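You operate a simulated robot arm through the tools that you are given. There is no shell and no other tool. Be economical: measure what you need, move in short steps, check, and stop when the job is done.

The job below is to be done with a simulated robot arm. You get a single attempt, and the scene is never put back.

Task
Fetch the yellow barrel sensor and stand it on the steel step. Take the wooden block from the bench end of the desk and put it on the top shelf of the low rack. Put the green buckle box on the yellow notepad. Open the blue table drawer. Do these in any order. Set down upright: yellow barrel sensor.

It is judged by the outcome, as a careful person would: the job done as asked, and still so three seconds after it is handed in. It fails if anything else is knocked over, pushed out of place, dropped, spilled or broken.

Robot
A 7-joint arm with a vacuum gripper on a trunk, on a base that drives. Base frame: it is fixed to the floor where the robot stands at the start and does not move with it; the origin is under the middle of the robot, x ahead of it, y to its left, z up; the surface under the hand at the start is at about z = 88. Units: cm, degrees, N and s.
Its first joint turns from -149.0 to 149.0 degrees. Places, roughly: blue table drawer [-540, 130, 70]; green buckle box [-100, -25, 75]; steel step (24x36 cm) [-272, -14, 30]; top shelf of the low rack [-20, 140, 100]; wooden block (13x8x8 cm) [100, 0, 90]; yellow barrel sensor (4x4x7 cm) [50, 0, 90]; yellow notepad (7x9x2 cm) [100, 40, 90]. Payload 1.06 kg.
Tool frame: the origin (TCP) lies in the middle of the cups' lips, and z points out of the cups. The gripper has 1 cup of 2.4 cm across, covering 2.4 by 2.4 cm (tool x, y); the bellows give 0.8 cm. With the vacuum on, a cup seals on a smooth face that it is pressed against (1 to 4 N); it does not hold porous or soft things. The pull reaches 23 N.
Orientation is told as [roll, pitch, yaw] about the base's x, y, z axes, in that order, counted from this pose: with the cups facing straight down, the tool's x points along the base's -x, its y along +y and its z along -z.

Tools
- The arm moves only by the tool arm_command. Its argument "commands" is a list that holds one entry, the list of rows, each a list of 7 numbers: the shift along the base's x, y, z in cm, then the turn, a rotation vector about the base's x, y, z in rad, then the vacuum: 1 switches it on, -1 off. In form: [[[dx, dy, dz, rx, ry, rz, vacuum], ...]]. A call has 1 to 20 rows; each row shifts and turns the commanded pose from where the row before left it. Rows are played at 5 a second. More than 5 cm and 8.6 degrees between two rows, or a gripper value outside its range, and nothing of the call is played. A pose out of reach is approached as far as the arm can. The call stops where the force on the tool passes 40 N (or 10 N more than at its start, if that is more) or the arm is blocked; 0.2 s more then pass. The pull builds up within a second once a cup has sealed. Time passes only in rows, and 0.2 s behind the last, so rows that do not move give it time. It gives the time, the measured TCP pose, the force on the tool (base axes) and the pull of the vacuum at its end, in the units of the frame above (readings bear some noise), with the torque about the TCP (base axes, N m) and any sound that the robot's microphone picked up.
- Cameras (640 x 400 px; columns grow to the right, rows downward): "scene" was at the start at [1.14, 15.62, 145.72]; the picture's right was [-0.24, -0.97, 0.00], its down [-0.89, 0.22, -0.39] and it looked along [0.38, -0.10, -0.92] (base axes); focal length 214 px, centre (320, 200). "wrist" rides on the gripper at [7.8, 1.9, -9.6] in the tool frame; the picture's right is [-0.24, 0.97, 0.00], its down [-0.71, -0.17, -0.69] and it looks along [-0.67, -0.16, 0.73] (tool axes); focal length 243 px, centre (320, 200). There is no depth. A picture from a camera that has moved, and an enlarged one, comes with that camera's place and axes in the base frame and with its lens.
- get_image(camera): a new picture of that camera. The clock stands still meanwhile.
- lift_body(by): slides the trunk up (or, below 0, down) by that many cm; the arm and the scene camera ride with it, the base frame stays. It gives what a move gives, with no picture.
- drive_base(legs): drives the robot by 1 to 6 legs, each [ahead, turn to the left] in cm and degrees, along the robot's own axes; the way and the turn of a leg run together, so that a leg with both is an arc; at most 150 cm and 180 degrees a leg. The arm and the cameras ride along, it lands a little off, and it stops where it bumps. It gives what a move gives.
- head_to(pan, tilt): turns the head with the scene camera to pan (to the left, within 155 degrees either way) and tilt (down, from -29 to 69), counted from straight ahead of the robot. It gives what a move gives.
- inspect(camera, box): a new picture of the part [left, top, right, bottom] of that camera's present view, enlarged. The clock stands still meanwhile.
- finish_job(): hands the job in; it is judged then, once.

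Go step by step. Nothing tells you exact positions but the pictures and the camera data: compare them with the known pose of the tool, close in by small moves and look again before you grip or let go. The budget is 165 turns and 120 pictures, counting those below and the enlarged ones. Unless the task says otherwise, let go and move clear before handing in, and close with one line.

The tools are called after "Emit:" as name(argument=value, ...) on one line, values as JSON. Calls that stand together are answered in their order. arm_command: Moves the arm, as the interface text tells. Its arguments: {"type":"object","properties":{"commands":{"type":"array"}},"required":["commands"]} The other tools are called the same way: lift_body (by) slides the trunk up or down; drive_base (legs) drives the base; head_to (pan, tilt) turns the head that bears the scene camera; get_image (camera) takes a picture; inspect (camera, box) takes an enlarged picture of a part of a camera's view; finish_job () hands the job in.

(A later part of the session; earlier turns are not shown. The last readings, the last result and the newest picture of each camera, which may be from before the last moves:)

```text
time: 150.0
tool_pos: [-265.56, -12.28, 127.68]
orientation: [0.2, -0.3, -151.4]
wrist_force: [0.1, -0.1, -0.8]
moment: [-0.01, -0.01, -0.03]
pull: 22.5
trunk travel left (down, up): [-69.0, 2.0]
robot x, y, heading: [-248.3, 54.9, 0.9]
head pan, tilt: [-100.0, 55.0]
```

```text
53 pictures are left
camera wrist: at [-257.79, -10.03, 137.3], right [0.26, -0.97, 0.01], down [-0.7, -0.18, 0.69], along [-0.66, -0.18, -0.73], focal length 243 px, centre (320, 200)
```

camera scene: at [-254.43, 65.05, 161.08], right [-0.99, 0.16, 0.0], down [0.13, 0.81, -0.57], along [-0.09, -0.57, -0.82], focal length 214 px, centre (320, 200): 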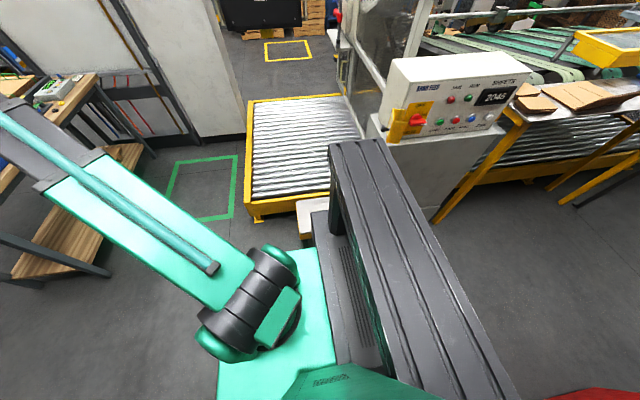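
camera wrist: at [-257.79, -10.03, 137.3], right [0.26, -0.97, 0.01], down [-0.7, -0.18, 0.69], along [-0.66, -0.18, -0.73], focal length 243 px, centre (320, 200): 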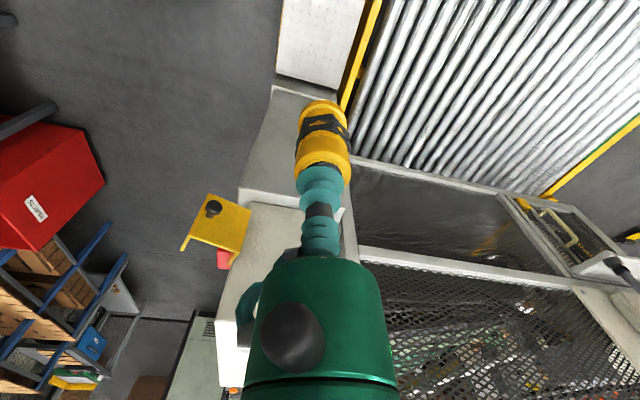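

The step's plate is x -292..-256, y -28..-3. I'll aim at [-270, -15], and lower the trunk in stages.

Emit:
arm_command(commands=[[[-2.2, -1.4, 0, 0, 0, 0, 1], [-2.2, -1.4, 0, 0, 0, 0, 1], [0, 0, 0, 0, 0, 0, 1]]])

Emit:
lift_body(by=-40)

Emit:
get_image(camera="wrist")

Emit:
get_image(camera="scene")

```text
time: 150.8
tool_pos: [-269.87, -15.08, 127.78]
orientation: [0.3, -0.3, -151.3]
wrist_force: [-0.5, 0.0, -1.0]
moment: [0.01, 0.02, 0.01]
pull: 23.0
trunk travel left (down, up): [-69.0, 2.0]
robot x, y, heading: [-248.48, 55.33, 0.3]
head pan, tilt: [-100.0, 55.0]
```

```text
time: 154.7
tool_pos: [-269.95, -14.92, 87.91]
orientation: [0.3, -0.3, -151.4]
wrist_force: [0.2, -0.4, 0.5]
moment: [0.0, -0.01, -0.04]
pull: 23.0
trunk travel left (down, up): [-29.0, 42.0]
robot x, y, heading: [-248.03, 55.02, 0.6]
head pan, tilt: [-100.0, 55.0]
```

```text
52 pictures are left
camera wrist: at [-262.18, -12.74, 97.44], right [0.26, -0.97, 0.01], down [-0.7, -0.18, 0.69], along [-0.66, -0.18, -0.73], focal length 243 px, centre (320, 200)
```

wrist: 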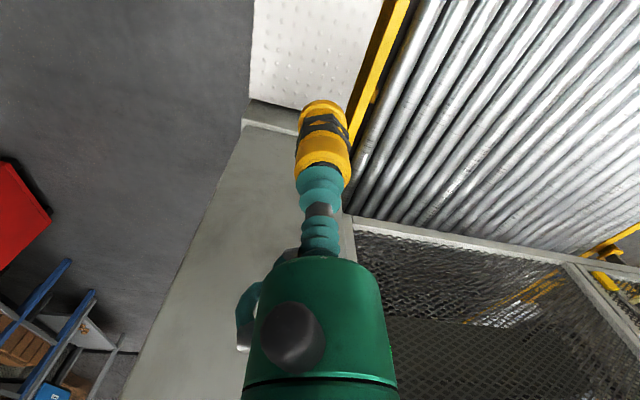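

```text
51 pictures are left
camera scene: at [-254.44, 65.05, 121.08], right [-0.99, 0.16, 0.0], down [0.13, 0.81, -0.57], along [-0.09, -0.57, -0.82], focal length 214 px, centre (320, 200)
```

scene: 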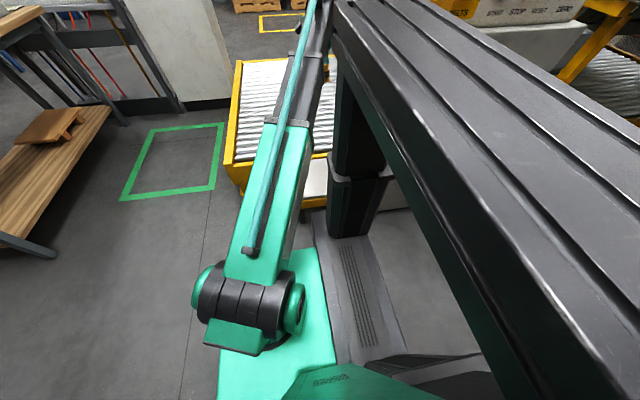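

Emit:
lift_body(by=-26)

Emit:
get_image(camera="wrist")

Emit:
get_image(camera="scene")

```text
time: 157.3
tool_pos: [-269.97, -14.97, 61.79]
orientation: [0.3, -0.3, -151.4]
wrist_force: [0.6, 0.6, -0.7]
moment: [-0.02, 0.0, 0.01]
pull: 23.5
trunk travel left (down, up): [-3.0, 68.0]
robot x, y, heading: [-248.71, 55.18, 0.7]
head pan, tilt: [-100.0, 55.0]
```

```text
50 pictures are left
camera wrist: at [-262.18, -12.74, 71.44], right [0.26, -0.97, 0.01], down [-0.7, -0.18, 0.69], along [-0.66, -0.18, -0.73], focal length 243 px, centre (320, 200)
```

wrist: 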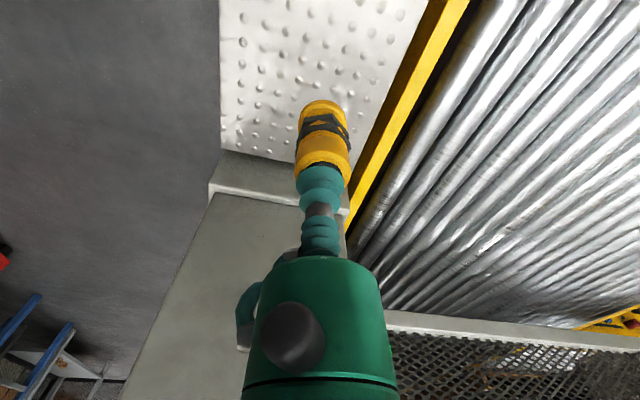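

```text
49 pictures are left
camera scene: at [-254.44, 65.05, 95.09], right [-0.99, 0.16, 0.0], down [0.13, 0.81, -0.57], along [-0.09, -0.57, -0.82], focal length 214 px, centre (320, 200)
```

scene: 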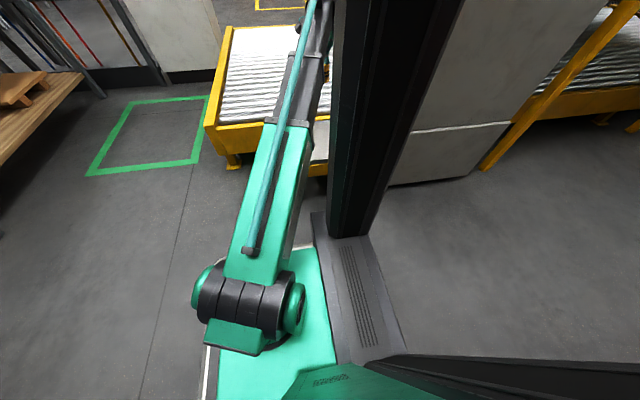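

Emit:
arm_command(commands=[[[0, 0, -4, 0, 0, 0, 1], [0, 0, -4, 0, 0, 0, 1], [0, 0, -4, 0, 0, 0, 1], [0, 0, -4, 0, 0, 0, 1], [0, 0, -2, 0, 0, 0, 1], [0, 0, 0, 0, 0, 0, 1]]])

Emit:
get_image(camera="wrist")

```text
time: 158.7
tool_pos: [-269.97, -14.7, 43.86]
orientation: [0.2, -0.2, -151.4]
wrist_force: [0.4, 0.7, -0.8]
moment: [0.02, -0.01, 0.03]
pull: 23.1
trunk travel left (down, up): [-3.0, 68.0]
robot x, y, heading: [-248.18, 55.49, 0.8]
head pan, tilt: [-100.0, 55.0]
```

```text
48 pictures are left
camera wrist: at [-262.27, -12.53, 53.5], right [0.26, -0.97, 0.01], down [-0.7, -0.18, 0.69], along [-0.66, -0.18, -0.73], focal length 243 px, centre (320, 200)
```

wrist: 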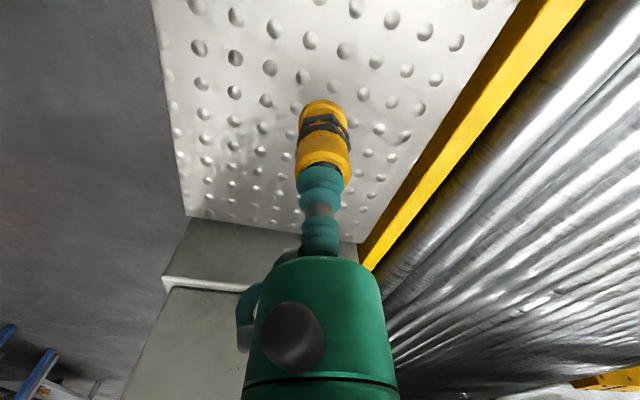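

Well placed over the plate. Lower towards contact.

Emit:
arm_command(commands=[[[0, 0, -3, 0, 0, 0, 1], [0, 0, -1.5, 0, 0, 0, 1], [0, 0, -0.5, 0, 0, 0, 1], [0, 0, 0, 0, 0, 0, 1]]])

Emit:
get_image(camera="wrist")

```text
time: 159.7
tool_pos: [-269.98, -14.78, 38.88]
orientation: [0.3, -0.3, -151.4]
wrist_force: [0.2, -0.9, -0.4]
moment: [-0.02, 0.02, -0.01]
pull: 23.0
trunk travel left (down, up): [-3.0, 68.0]
robot x, y, heading: [-248.65, 55.02, 0.4]
head pan, tilt: [-100.0, 55.0]
```

```text
47 pictures are left
camera wrist: at [-262.22, -12.63, 48.51], right [0.26, -0.97, 0.01], down [-0.7, -0.18, 0.69], along [-0.66, -0.18, -0.73], focal length 243 px, centre (320, 200)
```

wrist: 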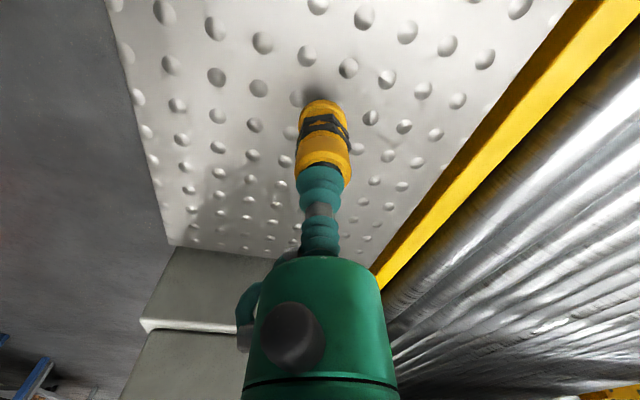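

Emit:
arm_command(commands=[[[0, 0, -0.4, 0, 0, 0, 1], [0, 0, -0.4, 0, 0, 0, 1], [0, 0, -0.3, 0, 0, 0, 1], [0, 0, 0, 0, 0, 0, 1]]])

```text
time: 160.7
tool_pos: [-269.94, -14.96, 37.86]
orientation: [0.3, -0.3, -151.4]
wrist_force: [-0.1, 1.0, -0.6]
moment: [0.0, -0.02, -0.03]
pull: 23.1
trunk travel left (down, up): [-3.0, 68.0]
robot x, y, heading: [-248.64, 55.18, 0.6]
head pan, tilt: [-100.0, 55.0]
```

Emit:
arm_command(commands=[[[0, 0, -0.3, 0, 0, 0, 1], [0, 0, -0.3, 0, 0, 0, 1], [0, 0, 0, 0, 0, 0, 1]]])

Emit:
inspect(camera="wrist", box=[250, 70, 390, 200])

```text
time: 161.5
tool_pos: [-269.88, -14.87, 37.18]
orientation: [0.4, -0.4, -151.5]
wrist_force: [-0.4, -0.3, -0.7]
moment: [0.01, 0.0, -0.02]
pull: 22.9
trunk travel left (down, up): [-3.0, 68.0]
robot x, y, heading: [-248.85, 55.21, 0.8]
head pan, tilt: [-100.0, 55.0]
```

```text
3.08 times, centred on (320, 135) of wrist
camera zoom: at [-262.15, -12.74, 46.8], right [0.26, -0.97, 0.01], down [-0.7, -0.18, 0.69], along [-0.66, -0.18, -0.73], focal length 746 px, centre (320, 400)
```

zoom: 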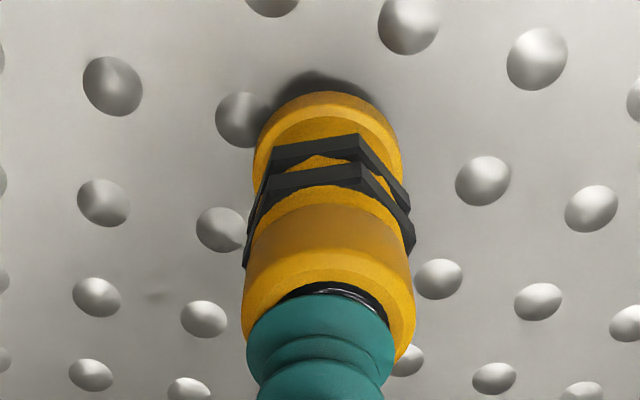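

Emit:
arm_command(commands=[[[0, 0, -0.2, 0, 0, 0, 1], [0, 0, -0.2, 0, 0, 0, 1], [0, 0, 0, 0, 0, 0, 1]]])

```text
time: 162.3
tool_pos: [-269.94, -14.92, 36.83]
orientation: [0.3, -0.3, -151.4]
wrist_force: [0.6, 0.2, -1.7]
moment: [0.01, 0.0, -0.01]
pull: 22.9
trunk travel left (down, up): [-3.0, 68.0]
robot x, y, heading: [-248.39, 55.23, 0.4]
head pan, tilt: [-100.0, 55.0]
```

Emit:
arm_command(commands=[[[0, 0, -0.2, 0, 0, 0, 1], [0, 0, -0.2, 0, 0, 0, 1], [0, 0, 0, 0, 0, 0, 1]]])

```text
time: 163.1
tool_pos: [-269.96, -14.93, 36.43]
orientation: [0.4, -0.4, -151.4]
wrist_force: [-1.0, 0.0, 1.2]
moment: [0.0, 0.01, -0.02]
pull: 22.6
trunk travel left (down, up): [-3.0, 68.0]
robot x, y, heading: [-248.54, 55.09, 0.8]
head pan, tilt: [-100.0, 55.0]
```

Emit:
arm_command(commands=[[[0, 0, -0.15, 0, 0, 0, 1], [0, 0, 0, 0, 0, 0, 1], [0, 0, 0, 0, 0, 0, 1]]])

Emit:
inspect(camera="wrist", box=[250, 70, 390, 200])

```text
time: 163.9
tool_pos: [-270.01, -15.05, 36.29]
orientation: [0.3, -0.4, -151.4]
wrist_force: [-0.4, -1.8, 8.7]
moment: [0.04, -0.04, 0.02]
pull: 23.0
trunk travel left (down, up): [-3.0, 68.0]
robot x, y, heading: [-248.36, 55.35, 0.6]
head pan, tilt: [-100.0, 55.0]
```

```text
3.08 times, centred on (320, 135) of wrist
camera zoom: at [-262.29, -12.75, 45.86], right [0.26, -0.97, 0.01], down [-0.7, -0.18, 0.69], along [-0.66, -0.18, -0.73], focal length 746 px, centre (320, 400)
```

zoom: 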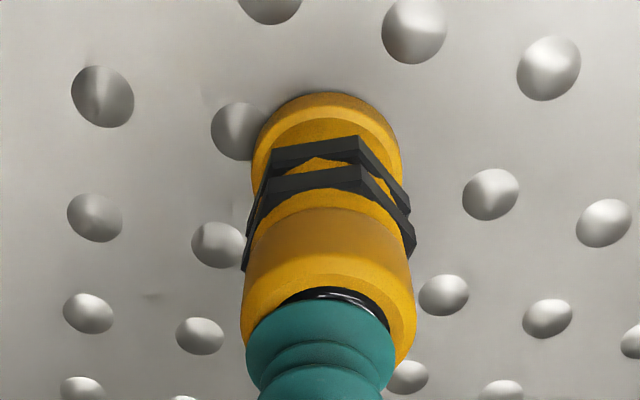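

In contact and upright. Release, wait, then rise slowly.

Emit:
arm_command(commands=[[[0, 0, 0.1, 0, 0, 0, 1], [0, 0, 0, 0, 0, 0, -1], [0, 0, 0, 0, 0, 0, -1], [0, 0, 0, 0, 0, 0, -1], [0, 0, 0, 0, 0, 0, -1], [0, 0, 0, 0, 0, 0, -1], [0, 0, 0.2, 0, 0, 0, -1], [0, 0, 0.2, 0, 0, 0, -1], [0, 0, 0.3, 0, 0, 0, -1], [0, 0, 0.5, 0, 0, 0, -1], [0, 0, 1, 0, 0, 0, -1], [0, 0, 0, 0, 0, 0, -1]]])

Emit:
get_image(camera="wrist")

```text
time: 166.5
tool_pos: [-269.85, -14.78, 38.66]
orientation: [0.3, -0.3, -151.4]
wrist_force: [-1.1, 0.5, -0.2]
moment: [0.04, -0.04, -0.01]
pull: 0.1
trunk travel left (down, up): [-3.0, 68.0]
robot x, y, heading: [-248.75, 55.0, 0.8]
head pan, tilt: [-100.0, 55.0]
```

```text
44 pictures are left
camera wrist: at [-262.13, -12.61, 48.16], right [0.26, -0.97, 0.01], down [-0.7, -0.18, 0.69], along [-0.66, -0.18, -0.73], focal length 243 px, centre (320, 200)
```

wrist: 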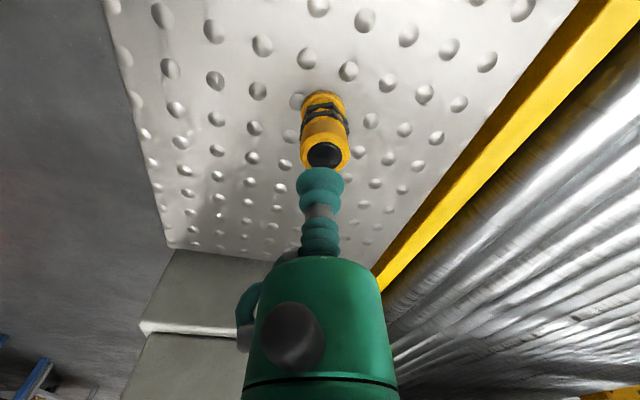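

Sensor stands. Rise clear and check again, then raise the trunk.

Emit:
arm_command(commands=[[[0, 0, 3, 0, 0, 0, -1], [0, 0, 4, 0, 0, 0, -1], [0, 0, 4, 0, 0, 0, -1], [0, 0, 4, 0, 0, 0, -1], [0, 0, 4, 0, 0, 0, -1], [0, 0, 4, 0, 0, 0, -1], [0, 0, 0, 0, 0, 0, -1]]])

Emit:
get_image(camera="wrist")

Emit:
lift_body(by=66)

Emit:
head_to(pan=155, tilt=20)

Emit:
get_image(camera="scene")

```text
time: 168.1
tool_pos: [-269.61, -14.89, 61.67]
orientation: [0.3, -0.3, -151.4]
wrist_force: [0.3, 0.4, 0.1]
moment: [0.0, -0.03, -0.04]
pull: 0.1
trunk travel left (down, up): [-3.0, 68.0]
robot x, y, heading: [-248.59, 55.5, 0.6]
head pan, tilt: [-100.0, 55.0]
```

```text
43 pictures are left
camera wrist: at [-261.87, -12.65, 71.22], right [0.26, -0.97, 0.01], down [-0.7, -0.18, 0.69], along [-0.66, -0.18, -0.73], focal length 243 px, centre (320, 200)
```

wrist: 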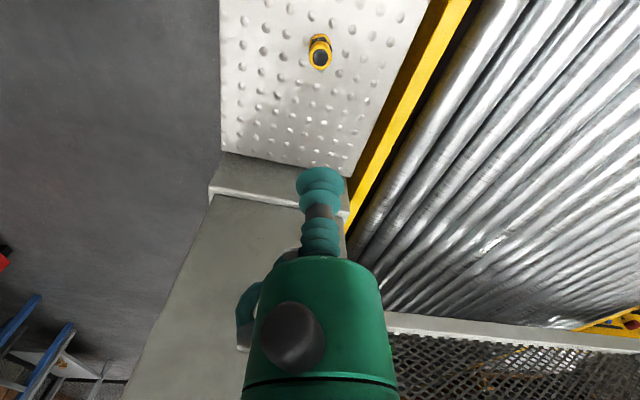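

```text
refused: 66 is not a number from -40 to 40
```

```text
time: 171.7
tool_pos: [-269.63, -14.88, 61.7]
orientation: [0.3, -0.3, -151.4]
wrist_force: [1.0, 1.1, -0.9]
moment: [0.03, 0.0, 0.03]
pull: 0.1
trunk travel left (down, up): [-3.0, 68.0]
robot x, y, heading: [-248.92, 55.02, 0.8]
head pan, tilt: [154.7, 20.0]
```

```text
42 pictures are left
camera scene: at [-261.72, 76.05, 100.29], right [0.42, 0.91, 0.0], down [0.31, -0.14, -0.94], along [-0.85, 0.39, -0.34], focal length 214 px, centre (320, 200)
```

scene: 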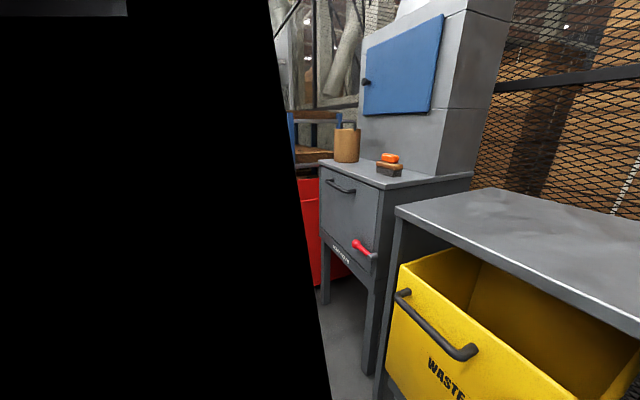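

Emit:
lift_body(by=40)

Emit:
lift_body(by=24)

Emit:
get_image(camera="scene")

Emit:
head_to(pan=-155, tilt=25)

Emit:
get_image(camera="scene")

```text
time: 175.5
tool_pos: [-269.76, -14.92, 101.69]
orientation: [0.3, -0.3, -151.4]
wrist_force: [0.9, -0.8, 0.3]
moment: [0.03, 0.03, 0.02]
pull: 0.1
trunk travel left (down, up): [-43.0, 28.0]
robot x, y, heading: [-248.35, 54.84, 0.6]
head pan, tilt: [154.7, 20.0]
```

```text
time: 178.0
tool_pos: [-269.59, -14.83, 125.7]
orientation: [0.4, -0.3, -151.4]
wrist_force: [-0.1, 1.0, 0.7]
moment: [-0.02, 0.02, 0.03]
pull: 0.2
trunk travel left (down, up): [-67.0, 4.0]
robot x, y, heading: [-248.65, 55.29, 0.5]
head pan, tilt: [154.7, 20.0]
```

```text
41 pictures are left
camera scene: at [-261.73, 76.04, 164.29], right [0.42, 0.91, 0.0], down [0.31, -0.14, -0.94], along [-0.85, 0.39, -0.34], focal length 214 px, centre (320, 200)
```

scene: 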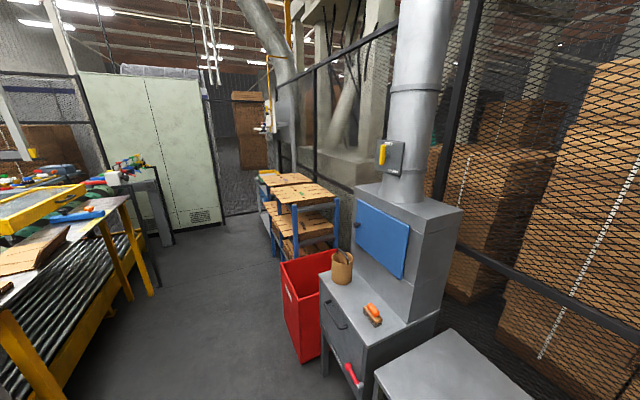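

```text
time: 182.2
tool_pos: [-269.54, -14.96, 125.73]
orientation: [0.4, -0.3, -151.4]
wrist_force: [-0.1, 1.0, -0.8]
moment: [0.01, 0.04, 0.03]
pull: 0.1
trunk travel left (down, up): [-67.0, 4.0]
robot x, y, heading: [-248.74, 55.19, 0.6]
head pan, tilt: [-154.7, 25.0]
```

```text
40 pictures are left
camera scene: at [-261.55, 68.13, 163.48], right [-0.44, 0.9, 0.0], down [0.38, 0.18, -0.91], along [-0.82, -0.4, -0.42], focal length 214 px, centre (320, 200)
```

scene: 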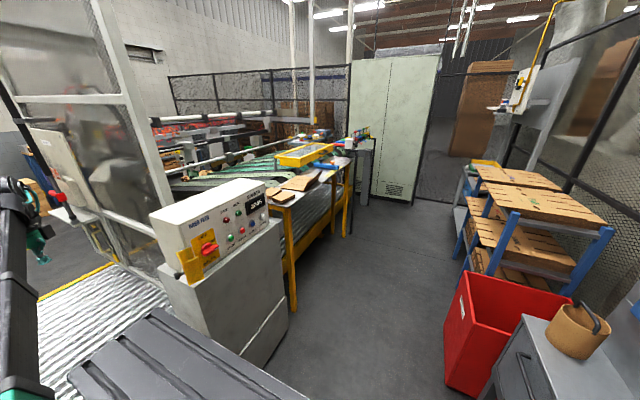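

Emit:
inspect(camera="scene", box=[430, 130, 590, 290])

Emit:
drive_base(legs=[[-60, 0]])

Emit:
head_to(pan=155, tilt=20)

Emit:
get_image(camera="scene")

Emit:
inspect(camera="scene", box=[210, 130, 370, 290])

```text
2.50 times, centred on (510, 210) of scene
camera zoom: at [-261.55, 68.13, 163.48], right [-0.44, 0.9, 0.0], down [0.38, 0.18, -0.91], along [-0.82, -0.4, -0.42], focal length 536 px, centre (-155, 175)
```

zoom: 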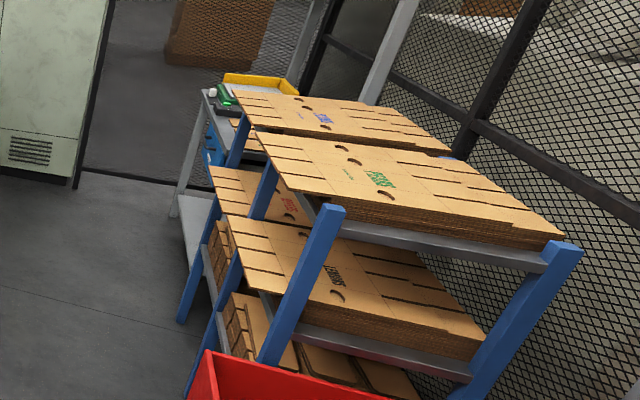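

```text
time: 185.5
tool_pos: [-327.64, -15.63, 125.74]
orientation: [0.2, -0.2, -151.1]
wrist_force: [0.9, -0.9, 0.4]
moment: [-0.01, 0.01, -0.01]
pull: 0.0
trunk travel left (down, up): [-67.0, 4.0]
robot x, y, heading: [-307.01, 54.72, 0.8]
head pan, tilt: [-154.7, 25.0]
```

```text
time: 189.7
tool_pos: [-327.6, -15.75, 125.64]
orientation: [0.4, -0.4, -151.1]
wrist_force: [0.7, -0.5, -1.4]
moment: [-0.03, 0.01, -0.02]
pull: 0.0
trunk travel left (down, up): [-67.0, 4.0]
robot x, y, heading: [-306.86, 54.5, 0.9]
head pan, tilt: [154.7, 20.0]
```

```text
38 pictures are left
camera scene: at [-320.2, 75.25, 164.29], right [0.41, 0.91, 0.0], down [0.31, -0.14, -0.94], along [-0.86, 0.39, -0.34], focal length 214 px, centre (320, 200)
```

scene: 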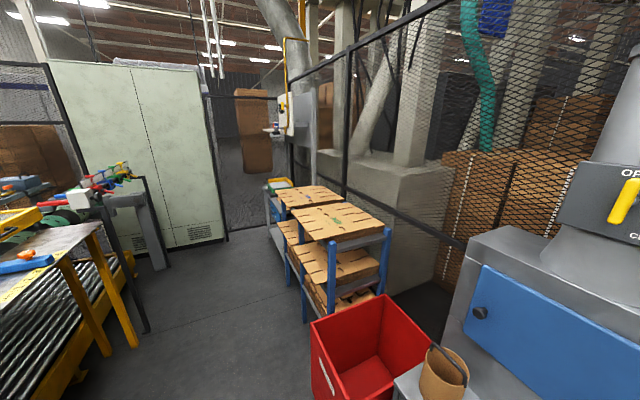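

```text
2.50 times, centred on (290, 210) of scene
camera zoom: at [-320.2, 75.25, 164.29], right [0.41, 0.91, 0.0], down [0.31, -0.14, -0.94], along [-0.86, 0.39, -0.34], focal length 536 px, centre (395, 175)
```

zoom: 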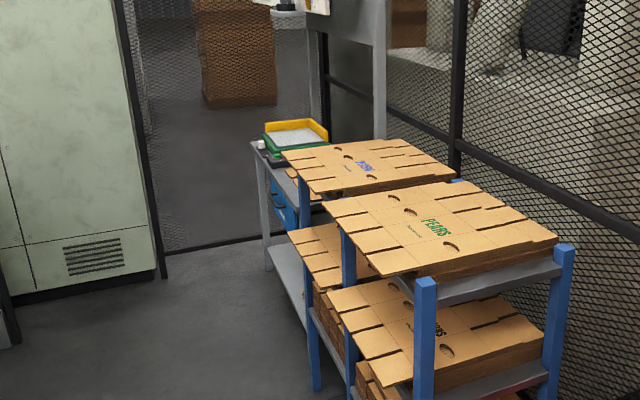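

The blue drawer belongs to a grey table beyond the cardboard cart, its front at about y ≈ 118 facing the aisle. I reverse down the aisle to get opposite it and look.

Emit:
drive_base(legs=[[-70, 0], [-70, 0]])

Emit:
head_to(pan=135, tilt=30)

Emit:
get_image(camera="scene")

Emit:
head_to(pan=-155, tilt=40)

Emit:
get_image(camera="scene")

```text
time: 197.0
tool_pos: [-464.63, -22.42, 125.68]
orientation: [0.3, -0.2, -149.3]
wrist_force: [-0.2, 0.6, 0.6]
moment: [-0.02, -0.03, 0.03]
pull: 0.1
trunk travel left (down, up): [-67.0, 4.0]
robot x, y, heading: [-446.08, 48.36, 2.9]
head pan, tilt: [154.7, 20.0]
```

```text
time: 197.8
tool_pos: [-464.64, -22.4, 125.67]
orientation: [0.3, -0.3, -149.2]
wrist_force: [-0.9, -0.4, 0.3]
moment: [0.03, -0.01, 0.01]
pull: 0.1
trunk travel left (down, up): [-67.0, 4.0]
robot x, y, heading: [-446.2, 48.24, 2.6]
head pan, tilt: [135.0, 30.0]
```

```text
36 pictures are left
camera scene: at [-458.09, 71.21, 162.69], right [0.67, 0.74, 0.0], down [0.37, -0.34, -0.87], along [-0.64, 0.58, -0.5], focal length 214 px, centre (320, 200)
```

scene: 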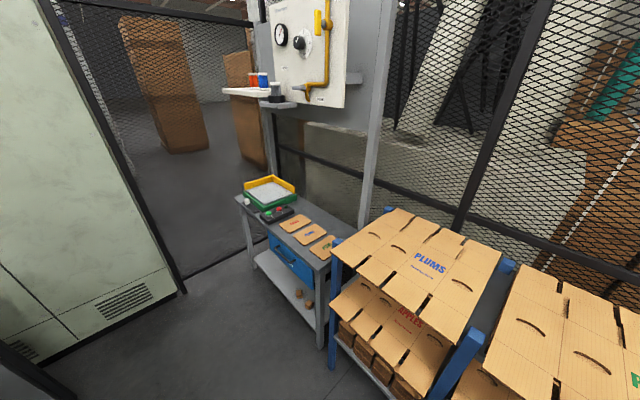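

```text
time: 201.8
tool_pos: [-464.54, -22.46, 125.73]
orientation: [0.2, -0.3, -149.4]
wrist_force: [0.7, -0.1, -0.6]
moment: [-0.02, -0.01, -0.02]
pull: 0.1
trunk travel left (down, up): [-67.0, 4.0]
robot x, y, heading: [-445.93, 48.5, 2.7]
head pan, tilt: [-154.7, 40.0]
```

```text
35 pictures are left
camera scene: at [-458.91, 61.13, 161.15], right [-0.47, 0.88, 0.0], down [0.57, 0.3, -0.77], along [-0.68, -0.36, -0.64], focal length 214 px, centre (320, 200)
```

scene: 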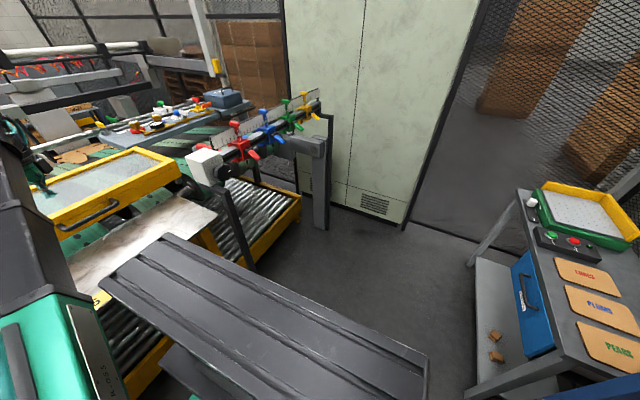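

The grey table's front is at y≈117 and the blue drawer spans about x -556..-516, z≈70. I swing the arm to the front first, so it doesn't pass over the fittings on the conveyor side.

Emit:
arm_command(commands=[[[4.61, -1.05, 0, 0, 0, 0.0646, -1], [4.67, -0.75, 0, 0, 0, 0.0646, -1], [4.71, -0.45, 0, 0, 0, 0.0646, -1], [4.73, -0.14, 0, 0, 0, 0.0646, -1], [4.73, 0.16, 0, 0, 0, 0.0646, -1], [4.71, 0.47, 0, 0, 0, 0.0646, -1], [4.67, 0.77, 0, 0, 0, 0.0646, -1], [4.61, 1.07, 0, 0, 0, 0.0646, -1], [4.53, 1.36, 0, 0, 0, 0.0646, -1], [4.43, 1.65, 0, 0, 0, 0.0646, -1], [4.32, 1.93, 0, 0, 0, 0.0646, -1], [4.18, 2.21, 0, 0, 0, 0.0646, -1], [4.03, 2.47, 0, 0, 0, 0.0646, -1], [3.86, 2.73, 0, 0, 0, 0.0646, -1]]])

Emit:
arm_command(commands=[[[3.68, 2.97, 0, 0, 0, 0.0646, -1], [3.48, 3.2, 0, 0, 0, 0.0646, -1], [3.26, 3.42, 0, 0, 0, 0.0646, -1], [3.04, 3.63, 0, 0, 0, 0.0646, -1], [2.8, 3.81, 0, 0, 0, 0.0646, -1], [2.54, 3.99, 0, 0, 0, 0.0646, -1], [2.28, 4.14, 0, 0, 0, 0.0646, -1], [2.01, 4.28, 0, 0, 0, 0.0646, -1], [1.73, 4.4, 0, 0, 0, 0.0646, -1], [1.44, 4.5, 0, 0, 0, 0.0646, -1], [1.15, 4.59, 0, 0, 0, 0.0646, -1], [0.85, 4.65, 0, 0, 0, 0.0646, -1], [0.55, 4.7, 0, 0, 0, 0.0646, -1], [0.24, 4.72, 0, 0, 0, 0.0646, -1], [0, 0, 0, 0, 0, 0, -1]]])

Emit:
drive_base(legs=[[-45, 0], [-46, 0]])

Emit:
head_to(pan=90, tilt=40)

Emit:
get_image(camera="scene")

```text
time: 204.8
tool_pos: [-401.5, -10.01, 125.52]
orientation: [0.3, -0.3, -97.4]
wrist_force: [0.9, 0.0, -0.5]
moment: [-0.01, -0.02, 0.02]
pull: 0.0
trunk travel left (down, up): [-67.0, 4.0]
robot x, y, heading: [-446.05, 48.37, 2.8]
head pan, tilt: [-154.7, 40.0]
```

```text
time: 208.0
tool_pos: [-372.9, 47.21, 125.66]
orientation: [0.2, -0.2, -45.7]
wrist_force: [-0.6, -0.1, 0.2]
moment: [0.01, 0.01, -0.01]
pull: 0.1
trunk travel left (down, up): [-67.0, 4.0]
robot x, y, heading: [-445.96, 48.16, 2.5]
head pan, tilt: [-154.7, 40.0]
```

```text
time: 213.1
tool_pos: [-463.75, 43.25, 125.71]
orientation: [0.4, -0.4, -44.9]
wrist_force: [-0.4, -0.3, 0.1]
moment: [0.03, -0.02, -0.01]
pull: 0.0
trunk travel left (down, up): [-67.0, 4.0]
robot x, y, heading: [-536.94, 43.42, 3.7]
head pan, tilt: [-154.7, 40.0]
```

```text
time: 216.5
tool_pos: [-463.61, 43.26, 125.72]
orientation: [0.4, -0.3, -45.0]
wrist_force: [0.3, -0.6, -0.3]
moment: [0.0, 0.0, 0.01]
pull: 0.0
trunk travel left (down, up): [-67.0, 4.0]
robot x, y, heading: [-537.15, 43.33, 3.4]
head pan, tilt: [90.0, 40.0]
```

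```text
34 pictures are left
camera scene: at [-542.91, 68.51, 161.15], right [1.0, 0.06, 0.0], down [0.04, -0.64, -0.77], along [-0.05, 0.76, -0.64], focal length 214 px, centre (320, 200)
```

scene: 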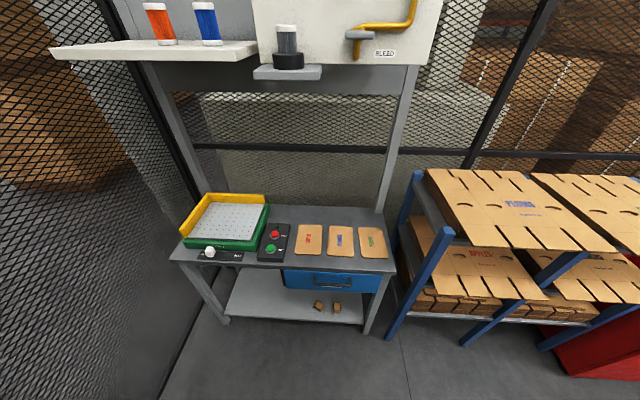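

Drawer centre is x≈-540 with a dark handle. I retract the arm a little, turn to face it, and back off to leave room for pulling.

Emit:
arm_command(commands=[[[-4, 0, 0, 0, 0, 0, -1], [-4, 0, 0, 0, 0, 0, -1], [-3, 0, 0, 0, 0, 0, -1], [0, 0, 0, 0, 0, 0, -1]]])

Emit:
drive_base(legs=[[0, 86.5], [-12, 0]])

Emit:
head_to(pan=0, tilt=40)

Emit:
get_image(camera="scene")

```text
time: 217.5
tool_pos: [-474.43, 43.53, 125.4]
orientation: [0.3, -0.3, -44.9]
wrist_force: [-0.1, 0.6, 0.1]
moment: [0.02, 0.02, 0.02]
pull: 0.0
trunk travel left (down, up): [-67.0, 4.0]
robot x, y, heading: [-537.19, 43.6, 3.3]
head pan, tilt: [90.0, 40.0]
```

```text
time: 222.4
tool_pos: [-532.93, 93.86, 125.53]
orientation: [0.3, -0.4, 41.3]
wrist_force: [0.5, 0.7, -0.9]
moment: [0.0, 0.0, 0.0]
pull: 0.1
trunk travel left (down, up): [-67.0, 4.0]
robot x, y, heading: [-536.91, 31.53, 89.6]
head pan, tilt: [90.0, 40.0]
```

```text
time: 224.1
tool_pos: [-532.99, 93.97, 125.51]
orientation: [0.3, -0.3, 41.4]
wrist_force: [0.0, -0.6, -0.2]
moment: [0.01, 0.01, 0.02]
pull: 0.0
trunk travel left (down, up): [-67.0, 4.0]
robot x, y, heading: [-536.68, 31.55, 90.1]
head pan, tilt: [0.0, 40.0]
```

```text
33 pictures are left
camera scene: at [-553.9, 35.79, 161.15], right [1.0, 0.0, 0.0], down [0.0, -0.64, -0.77], along [0.0, 0.77, -0.64], focal length 214 px, centre (320, 200)
```

scene: 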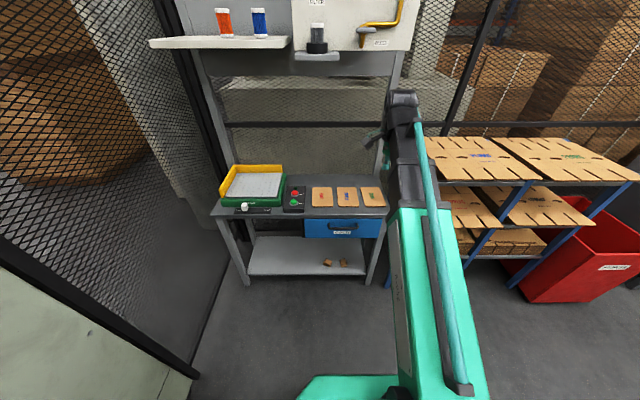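

Emit:
inspect(camera="scene", box=[270, 190, 400, 280])

Emit:
lift_body(by=-20)

Emit:
arm_command(commands=[[[0, -2, 0, 0.14, 0, 0, -1], [0, -2, 0, 0.14, 0, 0, -1], [0, 0, 0, 0.14, 0, 0, -1], [0, 0, 0, 0.14, 0, 0, -1], [0, 0, 0, 0.14, 0, 0, -1], [0, 0, 0, 0.14, 0, 0, -1], [0, 0, 0, 0, 0, 0, -1]]])

Emit:
get_image(camera="scene")

```text
4.44 times, centred on (335, 235) of scene
camera zoom: at [-553.9, 35.79, 161.15], right [1.0, 0.0, 0.0], down [0.0, -0.64, -0.77], along [0.0, 0.77, -0.64], focal length 953 px, centre (253, 44)
```

zoom: 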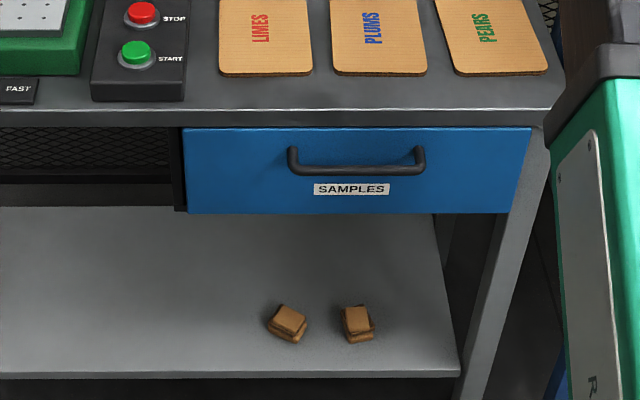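

```text
time: 226.2
tool_pos: [-533.1, 94.05, 105.39]
orientation: [0.2, -0.3, 41.4]
wrist_force: [0.8, -0.5, 0.3]
moment: [-0.03, 0.05, 0.02]
pull: 0.1
trunk travel left (down, up): [-47.0, 24.0]
robot x, y, heading: [-537.03, 32.06, 89.9]
head pan, tilt: [0.0, 40.0]
```

```text
time: 227.8
tool_pos: [-532.62, 94.05, 107.68]
orientation: [40.2, -29.7, 30.3]
wrist_force: [0.6, -0.6, -0.8]
moment: [0.0, -0.02, 0.04]
pull: 0.0
out of reach, approached as far as the arm can: row 5, 6
trunk travel left (down, up): [-47.0, 24.0]
robot x, y, heading: [-536.62, 31.95, 89.7]
head pan, tilt: [0.0, 40.0]
```

```text
31 pictures are left
camera scene: at [-553.89, 35.8, 141.15], right [1.0, 0.0, 0.0], down [0.0, -0.64, -0.77], along [0.0, 0.77, -0.64], focal length 214 px, centre (320, 200)
```

scene: 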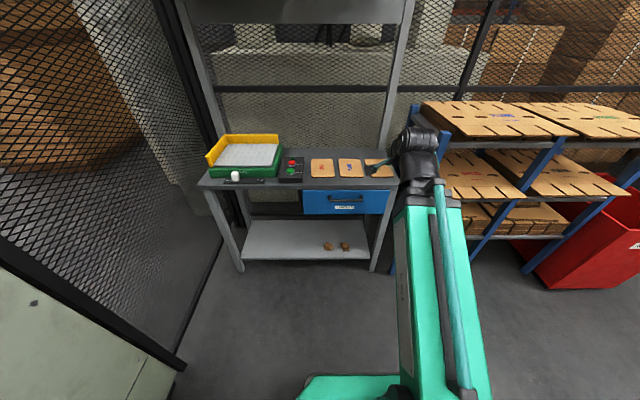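

The wrist needs more distance for a level tool. Before backing up, I check what is behind the base.

Emit:
head_to(pan=150, tilt=55)

Emit:
get_image(camera="scene")

Emit:
head_to(pan=-120, tilt=55)

Emit:
get_image(camera="scene")

```text
time: 230.2
tool_pos: [-532.74, 93.96, 107.73]
orientation: [40.2, -29.8, 30.3]
wrist_force: [0.6, 0.5, 0.2]
moment: [0.0, 0.01, -0.02]
pull: 0.0
trunk travel left (down, up): [-47.0, 24.0]
robot x, y, heading: [-536.78, 31.44, 89.8]
head pan, tilt: [150.0, 55.0]
```

```text
30 pictures are left
camera scene: at [-557.57, 21.07, 139.08], right [-0.86, 0.5, 0.0], down [0.41, 0.71, -0.57], along [-0.29, -0.5, -0.82], focal length 214 px, centre (320, 200)
```

scene: 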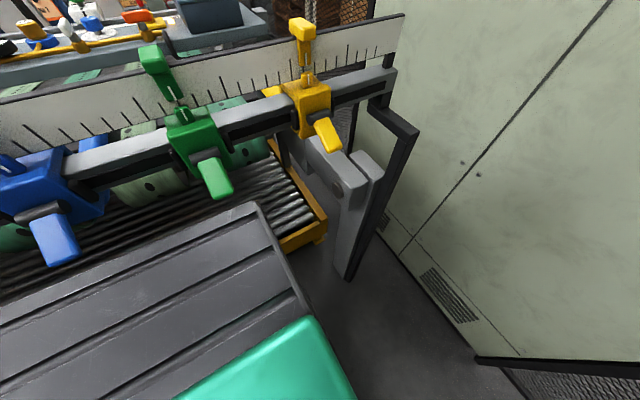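

```text
time: 233.9
tool_pos: [-532.66, 94.02, 107.63]
orientation: [40.2, -29.8, 30.2]
wrist_force: [0.1, -0.2, 0.3]
moment: [-0.01, 0.0, 0.0]
pull: 0.1
trunk travel left (down, up): [-47.0, 24.0]
robot x, y, heading: [-536.64, 31.57, 89.4]
head pan, tilt: [-120.0, 55.0]
```

```text
29 pictures are left
camera scene: at [-547.7, 23.66, 139.08], right [-0.5, -0.86, 0.0], down [-0.71, 0.41, -0.57], along [0.5, -0.29, -0.82], focal length 214 px, centre (320, 200)
```

scene: 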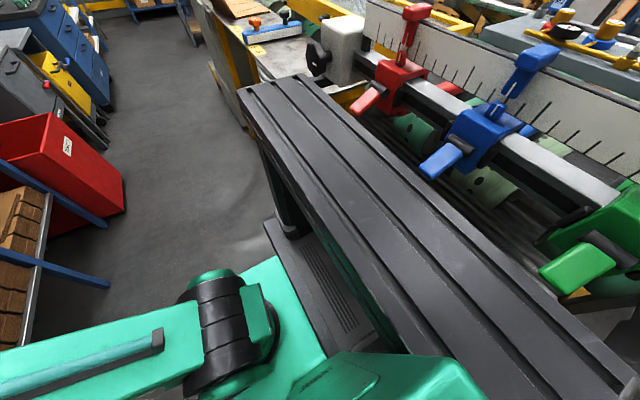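

Behind me the ruler clamps leave little room, so I'll stand further along the aisle at about [-482, 46] and reach the drawer obliquely with the tool level along +y.

Emit:
lift_body(by=20)

Emit:
drive_base(legs=[[0, -75], [56, 0], [0, 125]])

Emit:
head_to(pan=0, tilt=40)

Emit:
get_image(camera="scene")

```text
time: 236.1
tool_pos: [-532.65, 94.05, 127.75]
orientation: [40.3, -29.7, 30.3]
wrist_force: [-0.7, -0.6, 0.1]
moment: [-0.01, 0.0, 0.0]
pull: 0.1
trunk travel left (down, up): [-67.0, 4.0]
robot x, y, heading: [-536.94, 32.11, 89.6]
head pan, tilt: [-120.0, 55.0]
```

```text
time: 247.8
tool_pos: [-525.83, 89.05, 127.76]
orientation: [40.2, -29.8, 78.3]
wrist_force: [0.3, -0.3, 0.0]
moment: [0.04, 0.0, 0.04]
pull: 0.1
trunk travel left (down, up): [-67.0, 4.0]
robot x, y, heading: [-482.46, 44.18, 138.1]
head pan, tilt: [-120.0, 55.0]
```

```text
time: 249.8
tool_pos: [-525.76, 89.01, 127.73]
orientation: [40.1, -29.7, 78.4]
wrist_force: [-0.1, -0.8, 0.3]
moment: [0.01, 0.0, 0.0]
pull: 0.1
trunk travel left (down, up): [-67.0, 4.0]
robot x, y, heading: [-482.36, 44.34, 137.8]
head pan, tilt: [0.0, 40.0]
```

```text
28 pictures are left
camera scene: at [-496.73, 34.37, 161.15], right [0.67, 0.74, 0.0], down [0.48, -0.43, -0.77], along [-0.57, 0.51, -0.64], focal length 214 px, centre (320, 200)
```

scene: 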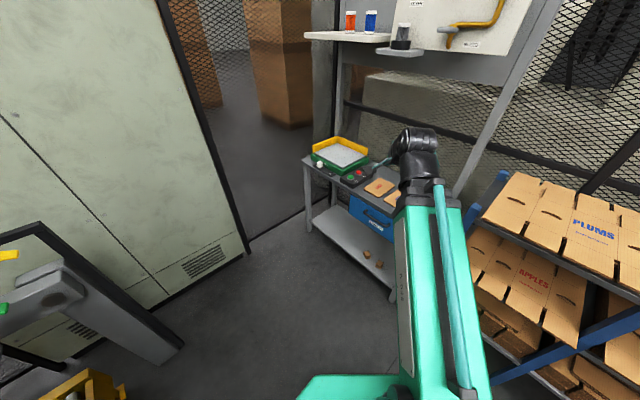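

I rotate the tool to point level along +y while moving it left, staying in front of the table.

Emit:
arm_command(commands=[[[-3, 0.5, 0, 0.1001, 0, -0.0837, -1], [-3, 0.5, 0, 0.1001, 0, -0.0837, -1], [-3, 0.5, 0, 0.1001, 0, -0.0837, -1], [-3, 0.5, 0, 0.1001, 0, -0.0837, -1], [-3, 0.5, 0, 0.1001, 0, -0.0837, -1], [-3, 0.5, 0, 0.1001, 0, -0.0837, -1], [-3, 0.5, 0, 0.1001, 0, -0.0837, -1], [-3, 0.5, 0, 0.1001, 0, -0.0837, -1], [0, 0, 0, 0, 0, 0, -1]]])

Emit:
get_image(camera="scene")

```text
time: 251.8
tool_pos: [-549.84, 93.12, 127.52]
orientation: [90.0, -60.6, 0.1]
wrist_force: [0.5, 0.3, -0.6]
moment: [0.02, 0.01, -0.03]
pull: 0.1
trunk travel left (down, up): [-67.0, 4.0]
robot x, y, heading: [-482.78, 44.32, 137.6]
head pan, tilt: [0.0, 40.0]
```

```text
27 pictures are left
camera scene: at [-496.71, 34.35, 161.15], right [0.67, 0.74, 0.0], down [0.48, -0.43, -0.77], along [-0.57, 0.51, -0.64], focal length 214 px, centre (320, 200)
```

scene: 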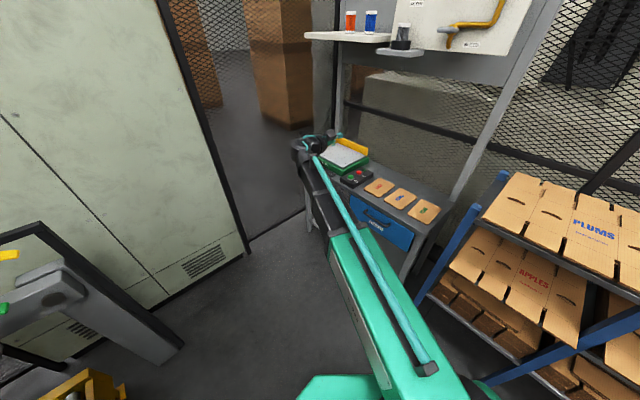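

Tool is level along +y. Lower the trunk to drawer height and look closely.

Emit:
inspect(camera="scene", box=[330, 170, 450, 270])

Emit:
lift_body(by=-40)

Emit:
lift_body(by=-14)

Emit:
get_image(camera="wrist")

Emit:
get_image(camera="scene")

```text
4.00 times, centred on (390, 220) of scene
camera zoom: at [-496.71, 34.35, 161.15], right [0.67, 0.74, 0.0], down [0.48, -0.43, -0.77], along [-0.57, 0.51, -0.64], focal length 858 px, centre (40, 120)
```

zoom: 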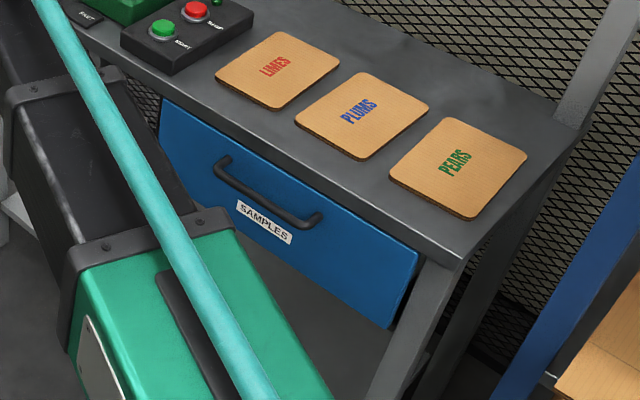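

```text
time: 255.6
tool_pos: [-549.72, 93.19, 87.5]
orientation: [89.8, -60.8, 0.3]
wrist_force: [0.3, -0.5, 0.5]
moment: [-0.01, 0.0, 0.03]
pull: 0.1
trunk travel left (down, up): [-27.0, 44.0]
robot x, y, heading: [-482.22, 44.23, 137.7]
head pan, tilt: [0.0, 40.0]
```

```text
time: 257.3
tool_pos: [-549.79, 93.11, 73.47]
orientation: [89.8, -60.7, 0.3]
wrist_force: [0.5, -0.6, -0.3]
moment: [0.0, 0.01, -0.03]
pull: 0.0
trunk travel left (down, up): [-13.0, 58.0]
robot x, y, heading: [-482.18, 44.24, 138.1]
head pan, tilt: [0.0, 40.0]
```

```text
25 pictures are left
camera wrist: at [-555.37, 83.66, 67.61], right [-0.73, 0.0, 0.68], down [0.5, -0.68, 0.53], along [0.47, 0.73, 0.5], focal length 243 px, centre (320, 200)
```

wrist: 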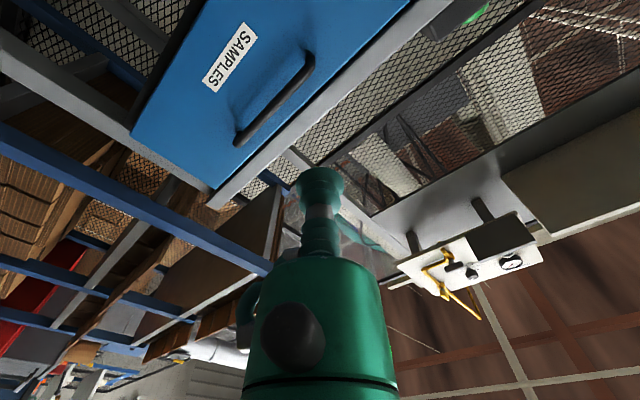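

```text
24 pictures are left
camera scene: at [-496.74, 34.36, 107.15], right [0.67, 0.74, 0.0], down [0.48, -0.43, -0.77], along [-0.57, 0.51, -0.64], focal length 214 px, centre (320, 200)
```

scene: 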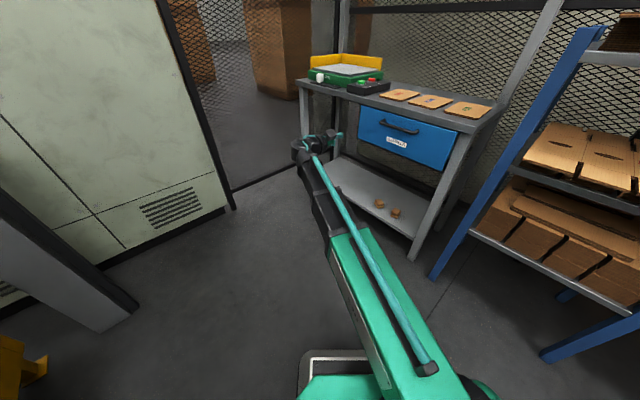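

Drawer face is at y≈121, z 61.5–76.5, x -561..-518; handle x -550..-533. I aim the cup left of the handle at [-556, 121, 69] and approach.

Emit:
arm_command(commands=[[[-3, 2, -2.5, 0, 0, 0, -1], [-3.2, 3, -2, 0, 0, 0, -1], [0, 4, 0, 0, 0, 0, -1], [0, 4, 0, 0, 0, 0, -1], [0, 4, 0, 0, 0, 0, -1], [0, 3, 0, 0, 0, 0, -1], [0, 0, 0, 0, 0, 0, -1]]])

Emit:
get_image(camera="wrist")

Emit:
inspect(camera="scene", box=[290, 60, 490, 200])

```text
time: 258.9
tool_pos: [-555.84, 113.07, 69.0]
orientation: [89.8, -60.7, 0.4]
wrist_force: [-0.5, 0.1, 0.2]
moment: [-0.02, -0.01, -0.02]
pull: 0.1
trunk travel left (down, up): [-13.0, 58.0]
robot x, y, heading: [-482.38, 44.38, 137.7]
head pan, tilt: [0.0, 40.0]
```

```text
23 pictures are left
camera wrist: at [-561.46, 103.5, 63.03], right [-0.73, 0.0, 0.68], down [0.5, -0.68, 0.53], along [0.47, 0.73, 0.5], focal length 243 px, centre (320, 200)
```

wrist: 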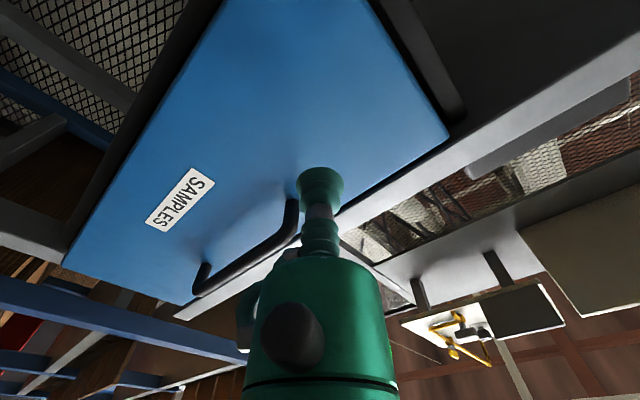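

```text
2.86 times, centred on (390, 130) of scene
camera zoom: at [-496.74, 34.36, 107.15], right [0.67, 0.74, 0.0], down [0.48, -0.43, -0.77], along [-0.57, 0.51, -0.64], focal length 613 px, centre (120, 400)
```

zoom: 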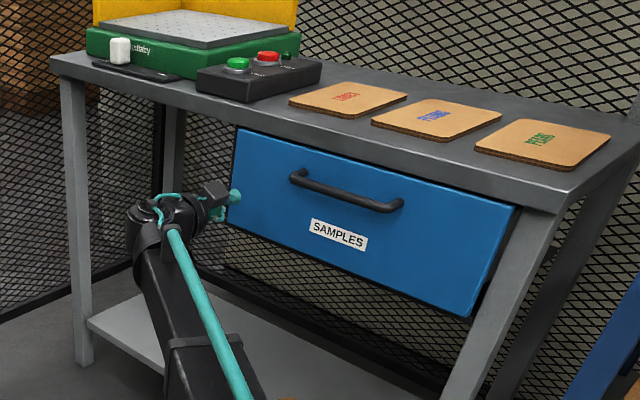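

Clear of the handle. Approach the face slowly with vacuum on.

Emit:
arm_command(commands=[[[-0.7, 3, -0.5, 0, 0, 0, 1], [0, 2, 0, 0, 0, 0, 1], [0, 0.6, 0, 0, 0, 0, 1], [0, 0.5, 0, 0, 0, 0, 1], [0, 0.4, 0, 0, 0, 0, 1], [0, 0, 0, 0, 0, 0, 1]]])

Emit:
get_image(camera="wrist")

```text
time: 260.3
tool_pos: [-556.62, 119.75, 68.43]
orientation: [89.8, -60.6, 0.3]
wrist_force: [1.7, 2.0, -0.6]
moment: [0.05, 0.01, -0.02]
pull: 22.9
trunk travel left (down, up): [-13.0, 58.0]
robot x, y, heading: [-482.14, 44.55, 137.7]
head pan, tilt: [0.0, 40.0]
```

```text
21 pictures are left
camera wrist: at [-562.15, 110.28, 62.58], right [-0.73, 0.0, 0.68], down [0.5, -0.68, 0.53], along [0.47, 0.73, 0.5], focal length 243 px, centre (320, 200)
```

wrist: 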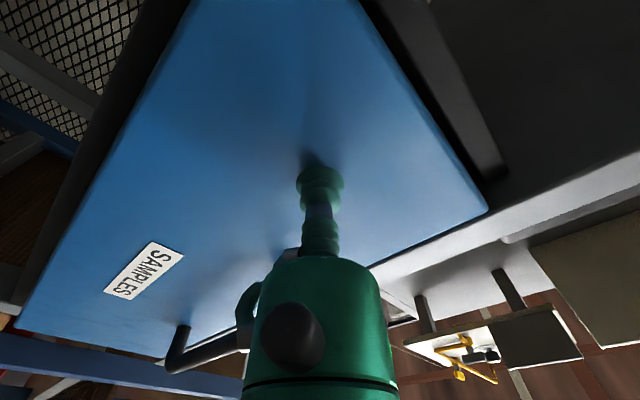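

Sealed on the drawer front (pull 22.9 N). Now pull gently straight out in -y.

Emit:
arm_command(commands=[[[0, 0, 0, 0, 0, 0, 1], [0, 0, 0, 0, 0, 0, 1], [0, -0.4, 0, 0, 0, 0, 1], [0, -0.4, 0, 0, 0, 0, 1], [0, -0.5, 0, 0, 0, 0, 1], [0, -0.7, 0, 0, 0, 0, 1], [0, -1, 0, 0, 0, 0, 1], [0, 0, 0, 0, 0, 0, 1]]])

Emit:
inspect(camera="scene", box=[290, 60, 490, 200])

```text
time: 262.1
tool_pos: [-556.64, 116.68, 68.39]
orientation: [89.8, -60.7, 0.1]
wrist_force: [5.9, 0.0, 0.9]
moment: [0.0, -0.1, -0.01]
pull: 23.1
trunk travel left (down, up): [-13.0, 58.0]
robot x, y, heading: [-482.37, 44.23, 137.6]
head pan, tilt: [0.0, 40.0]
```

```text
2.86 times, centred on (390, 130) of scene
camera zoom: at [-496.7, 34.36, 107.15], right [0.67, 0.74, 0.0], down [0.48, -0.43, -0.77], along [-0.57, 0.51, -0.64], focal length 613 px, centre (120, 400)
```

zoom: 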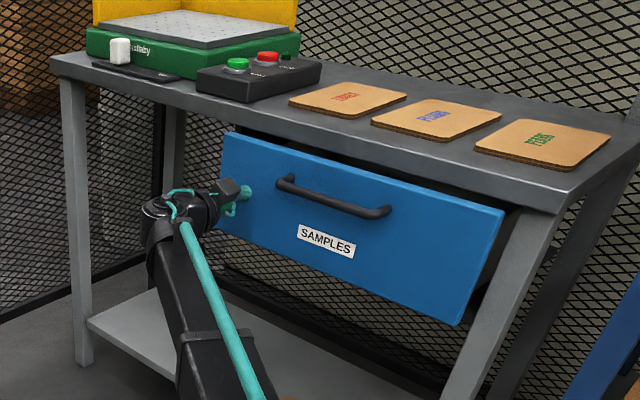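

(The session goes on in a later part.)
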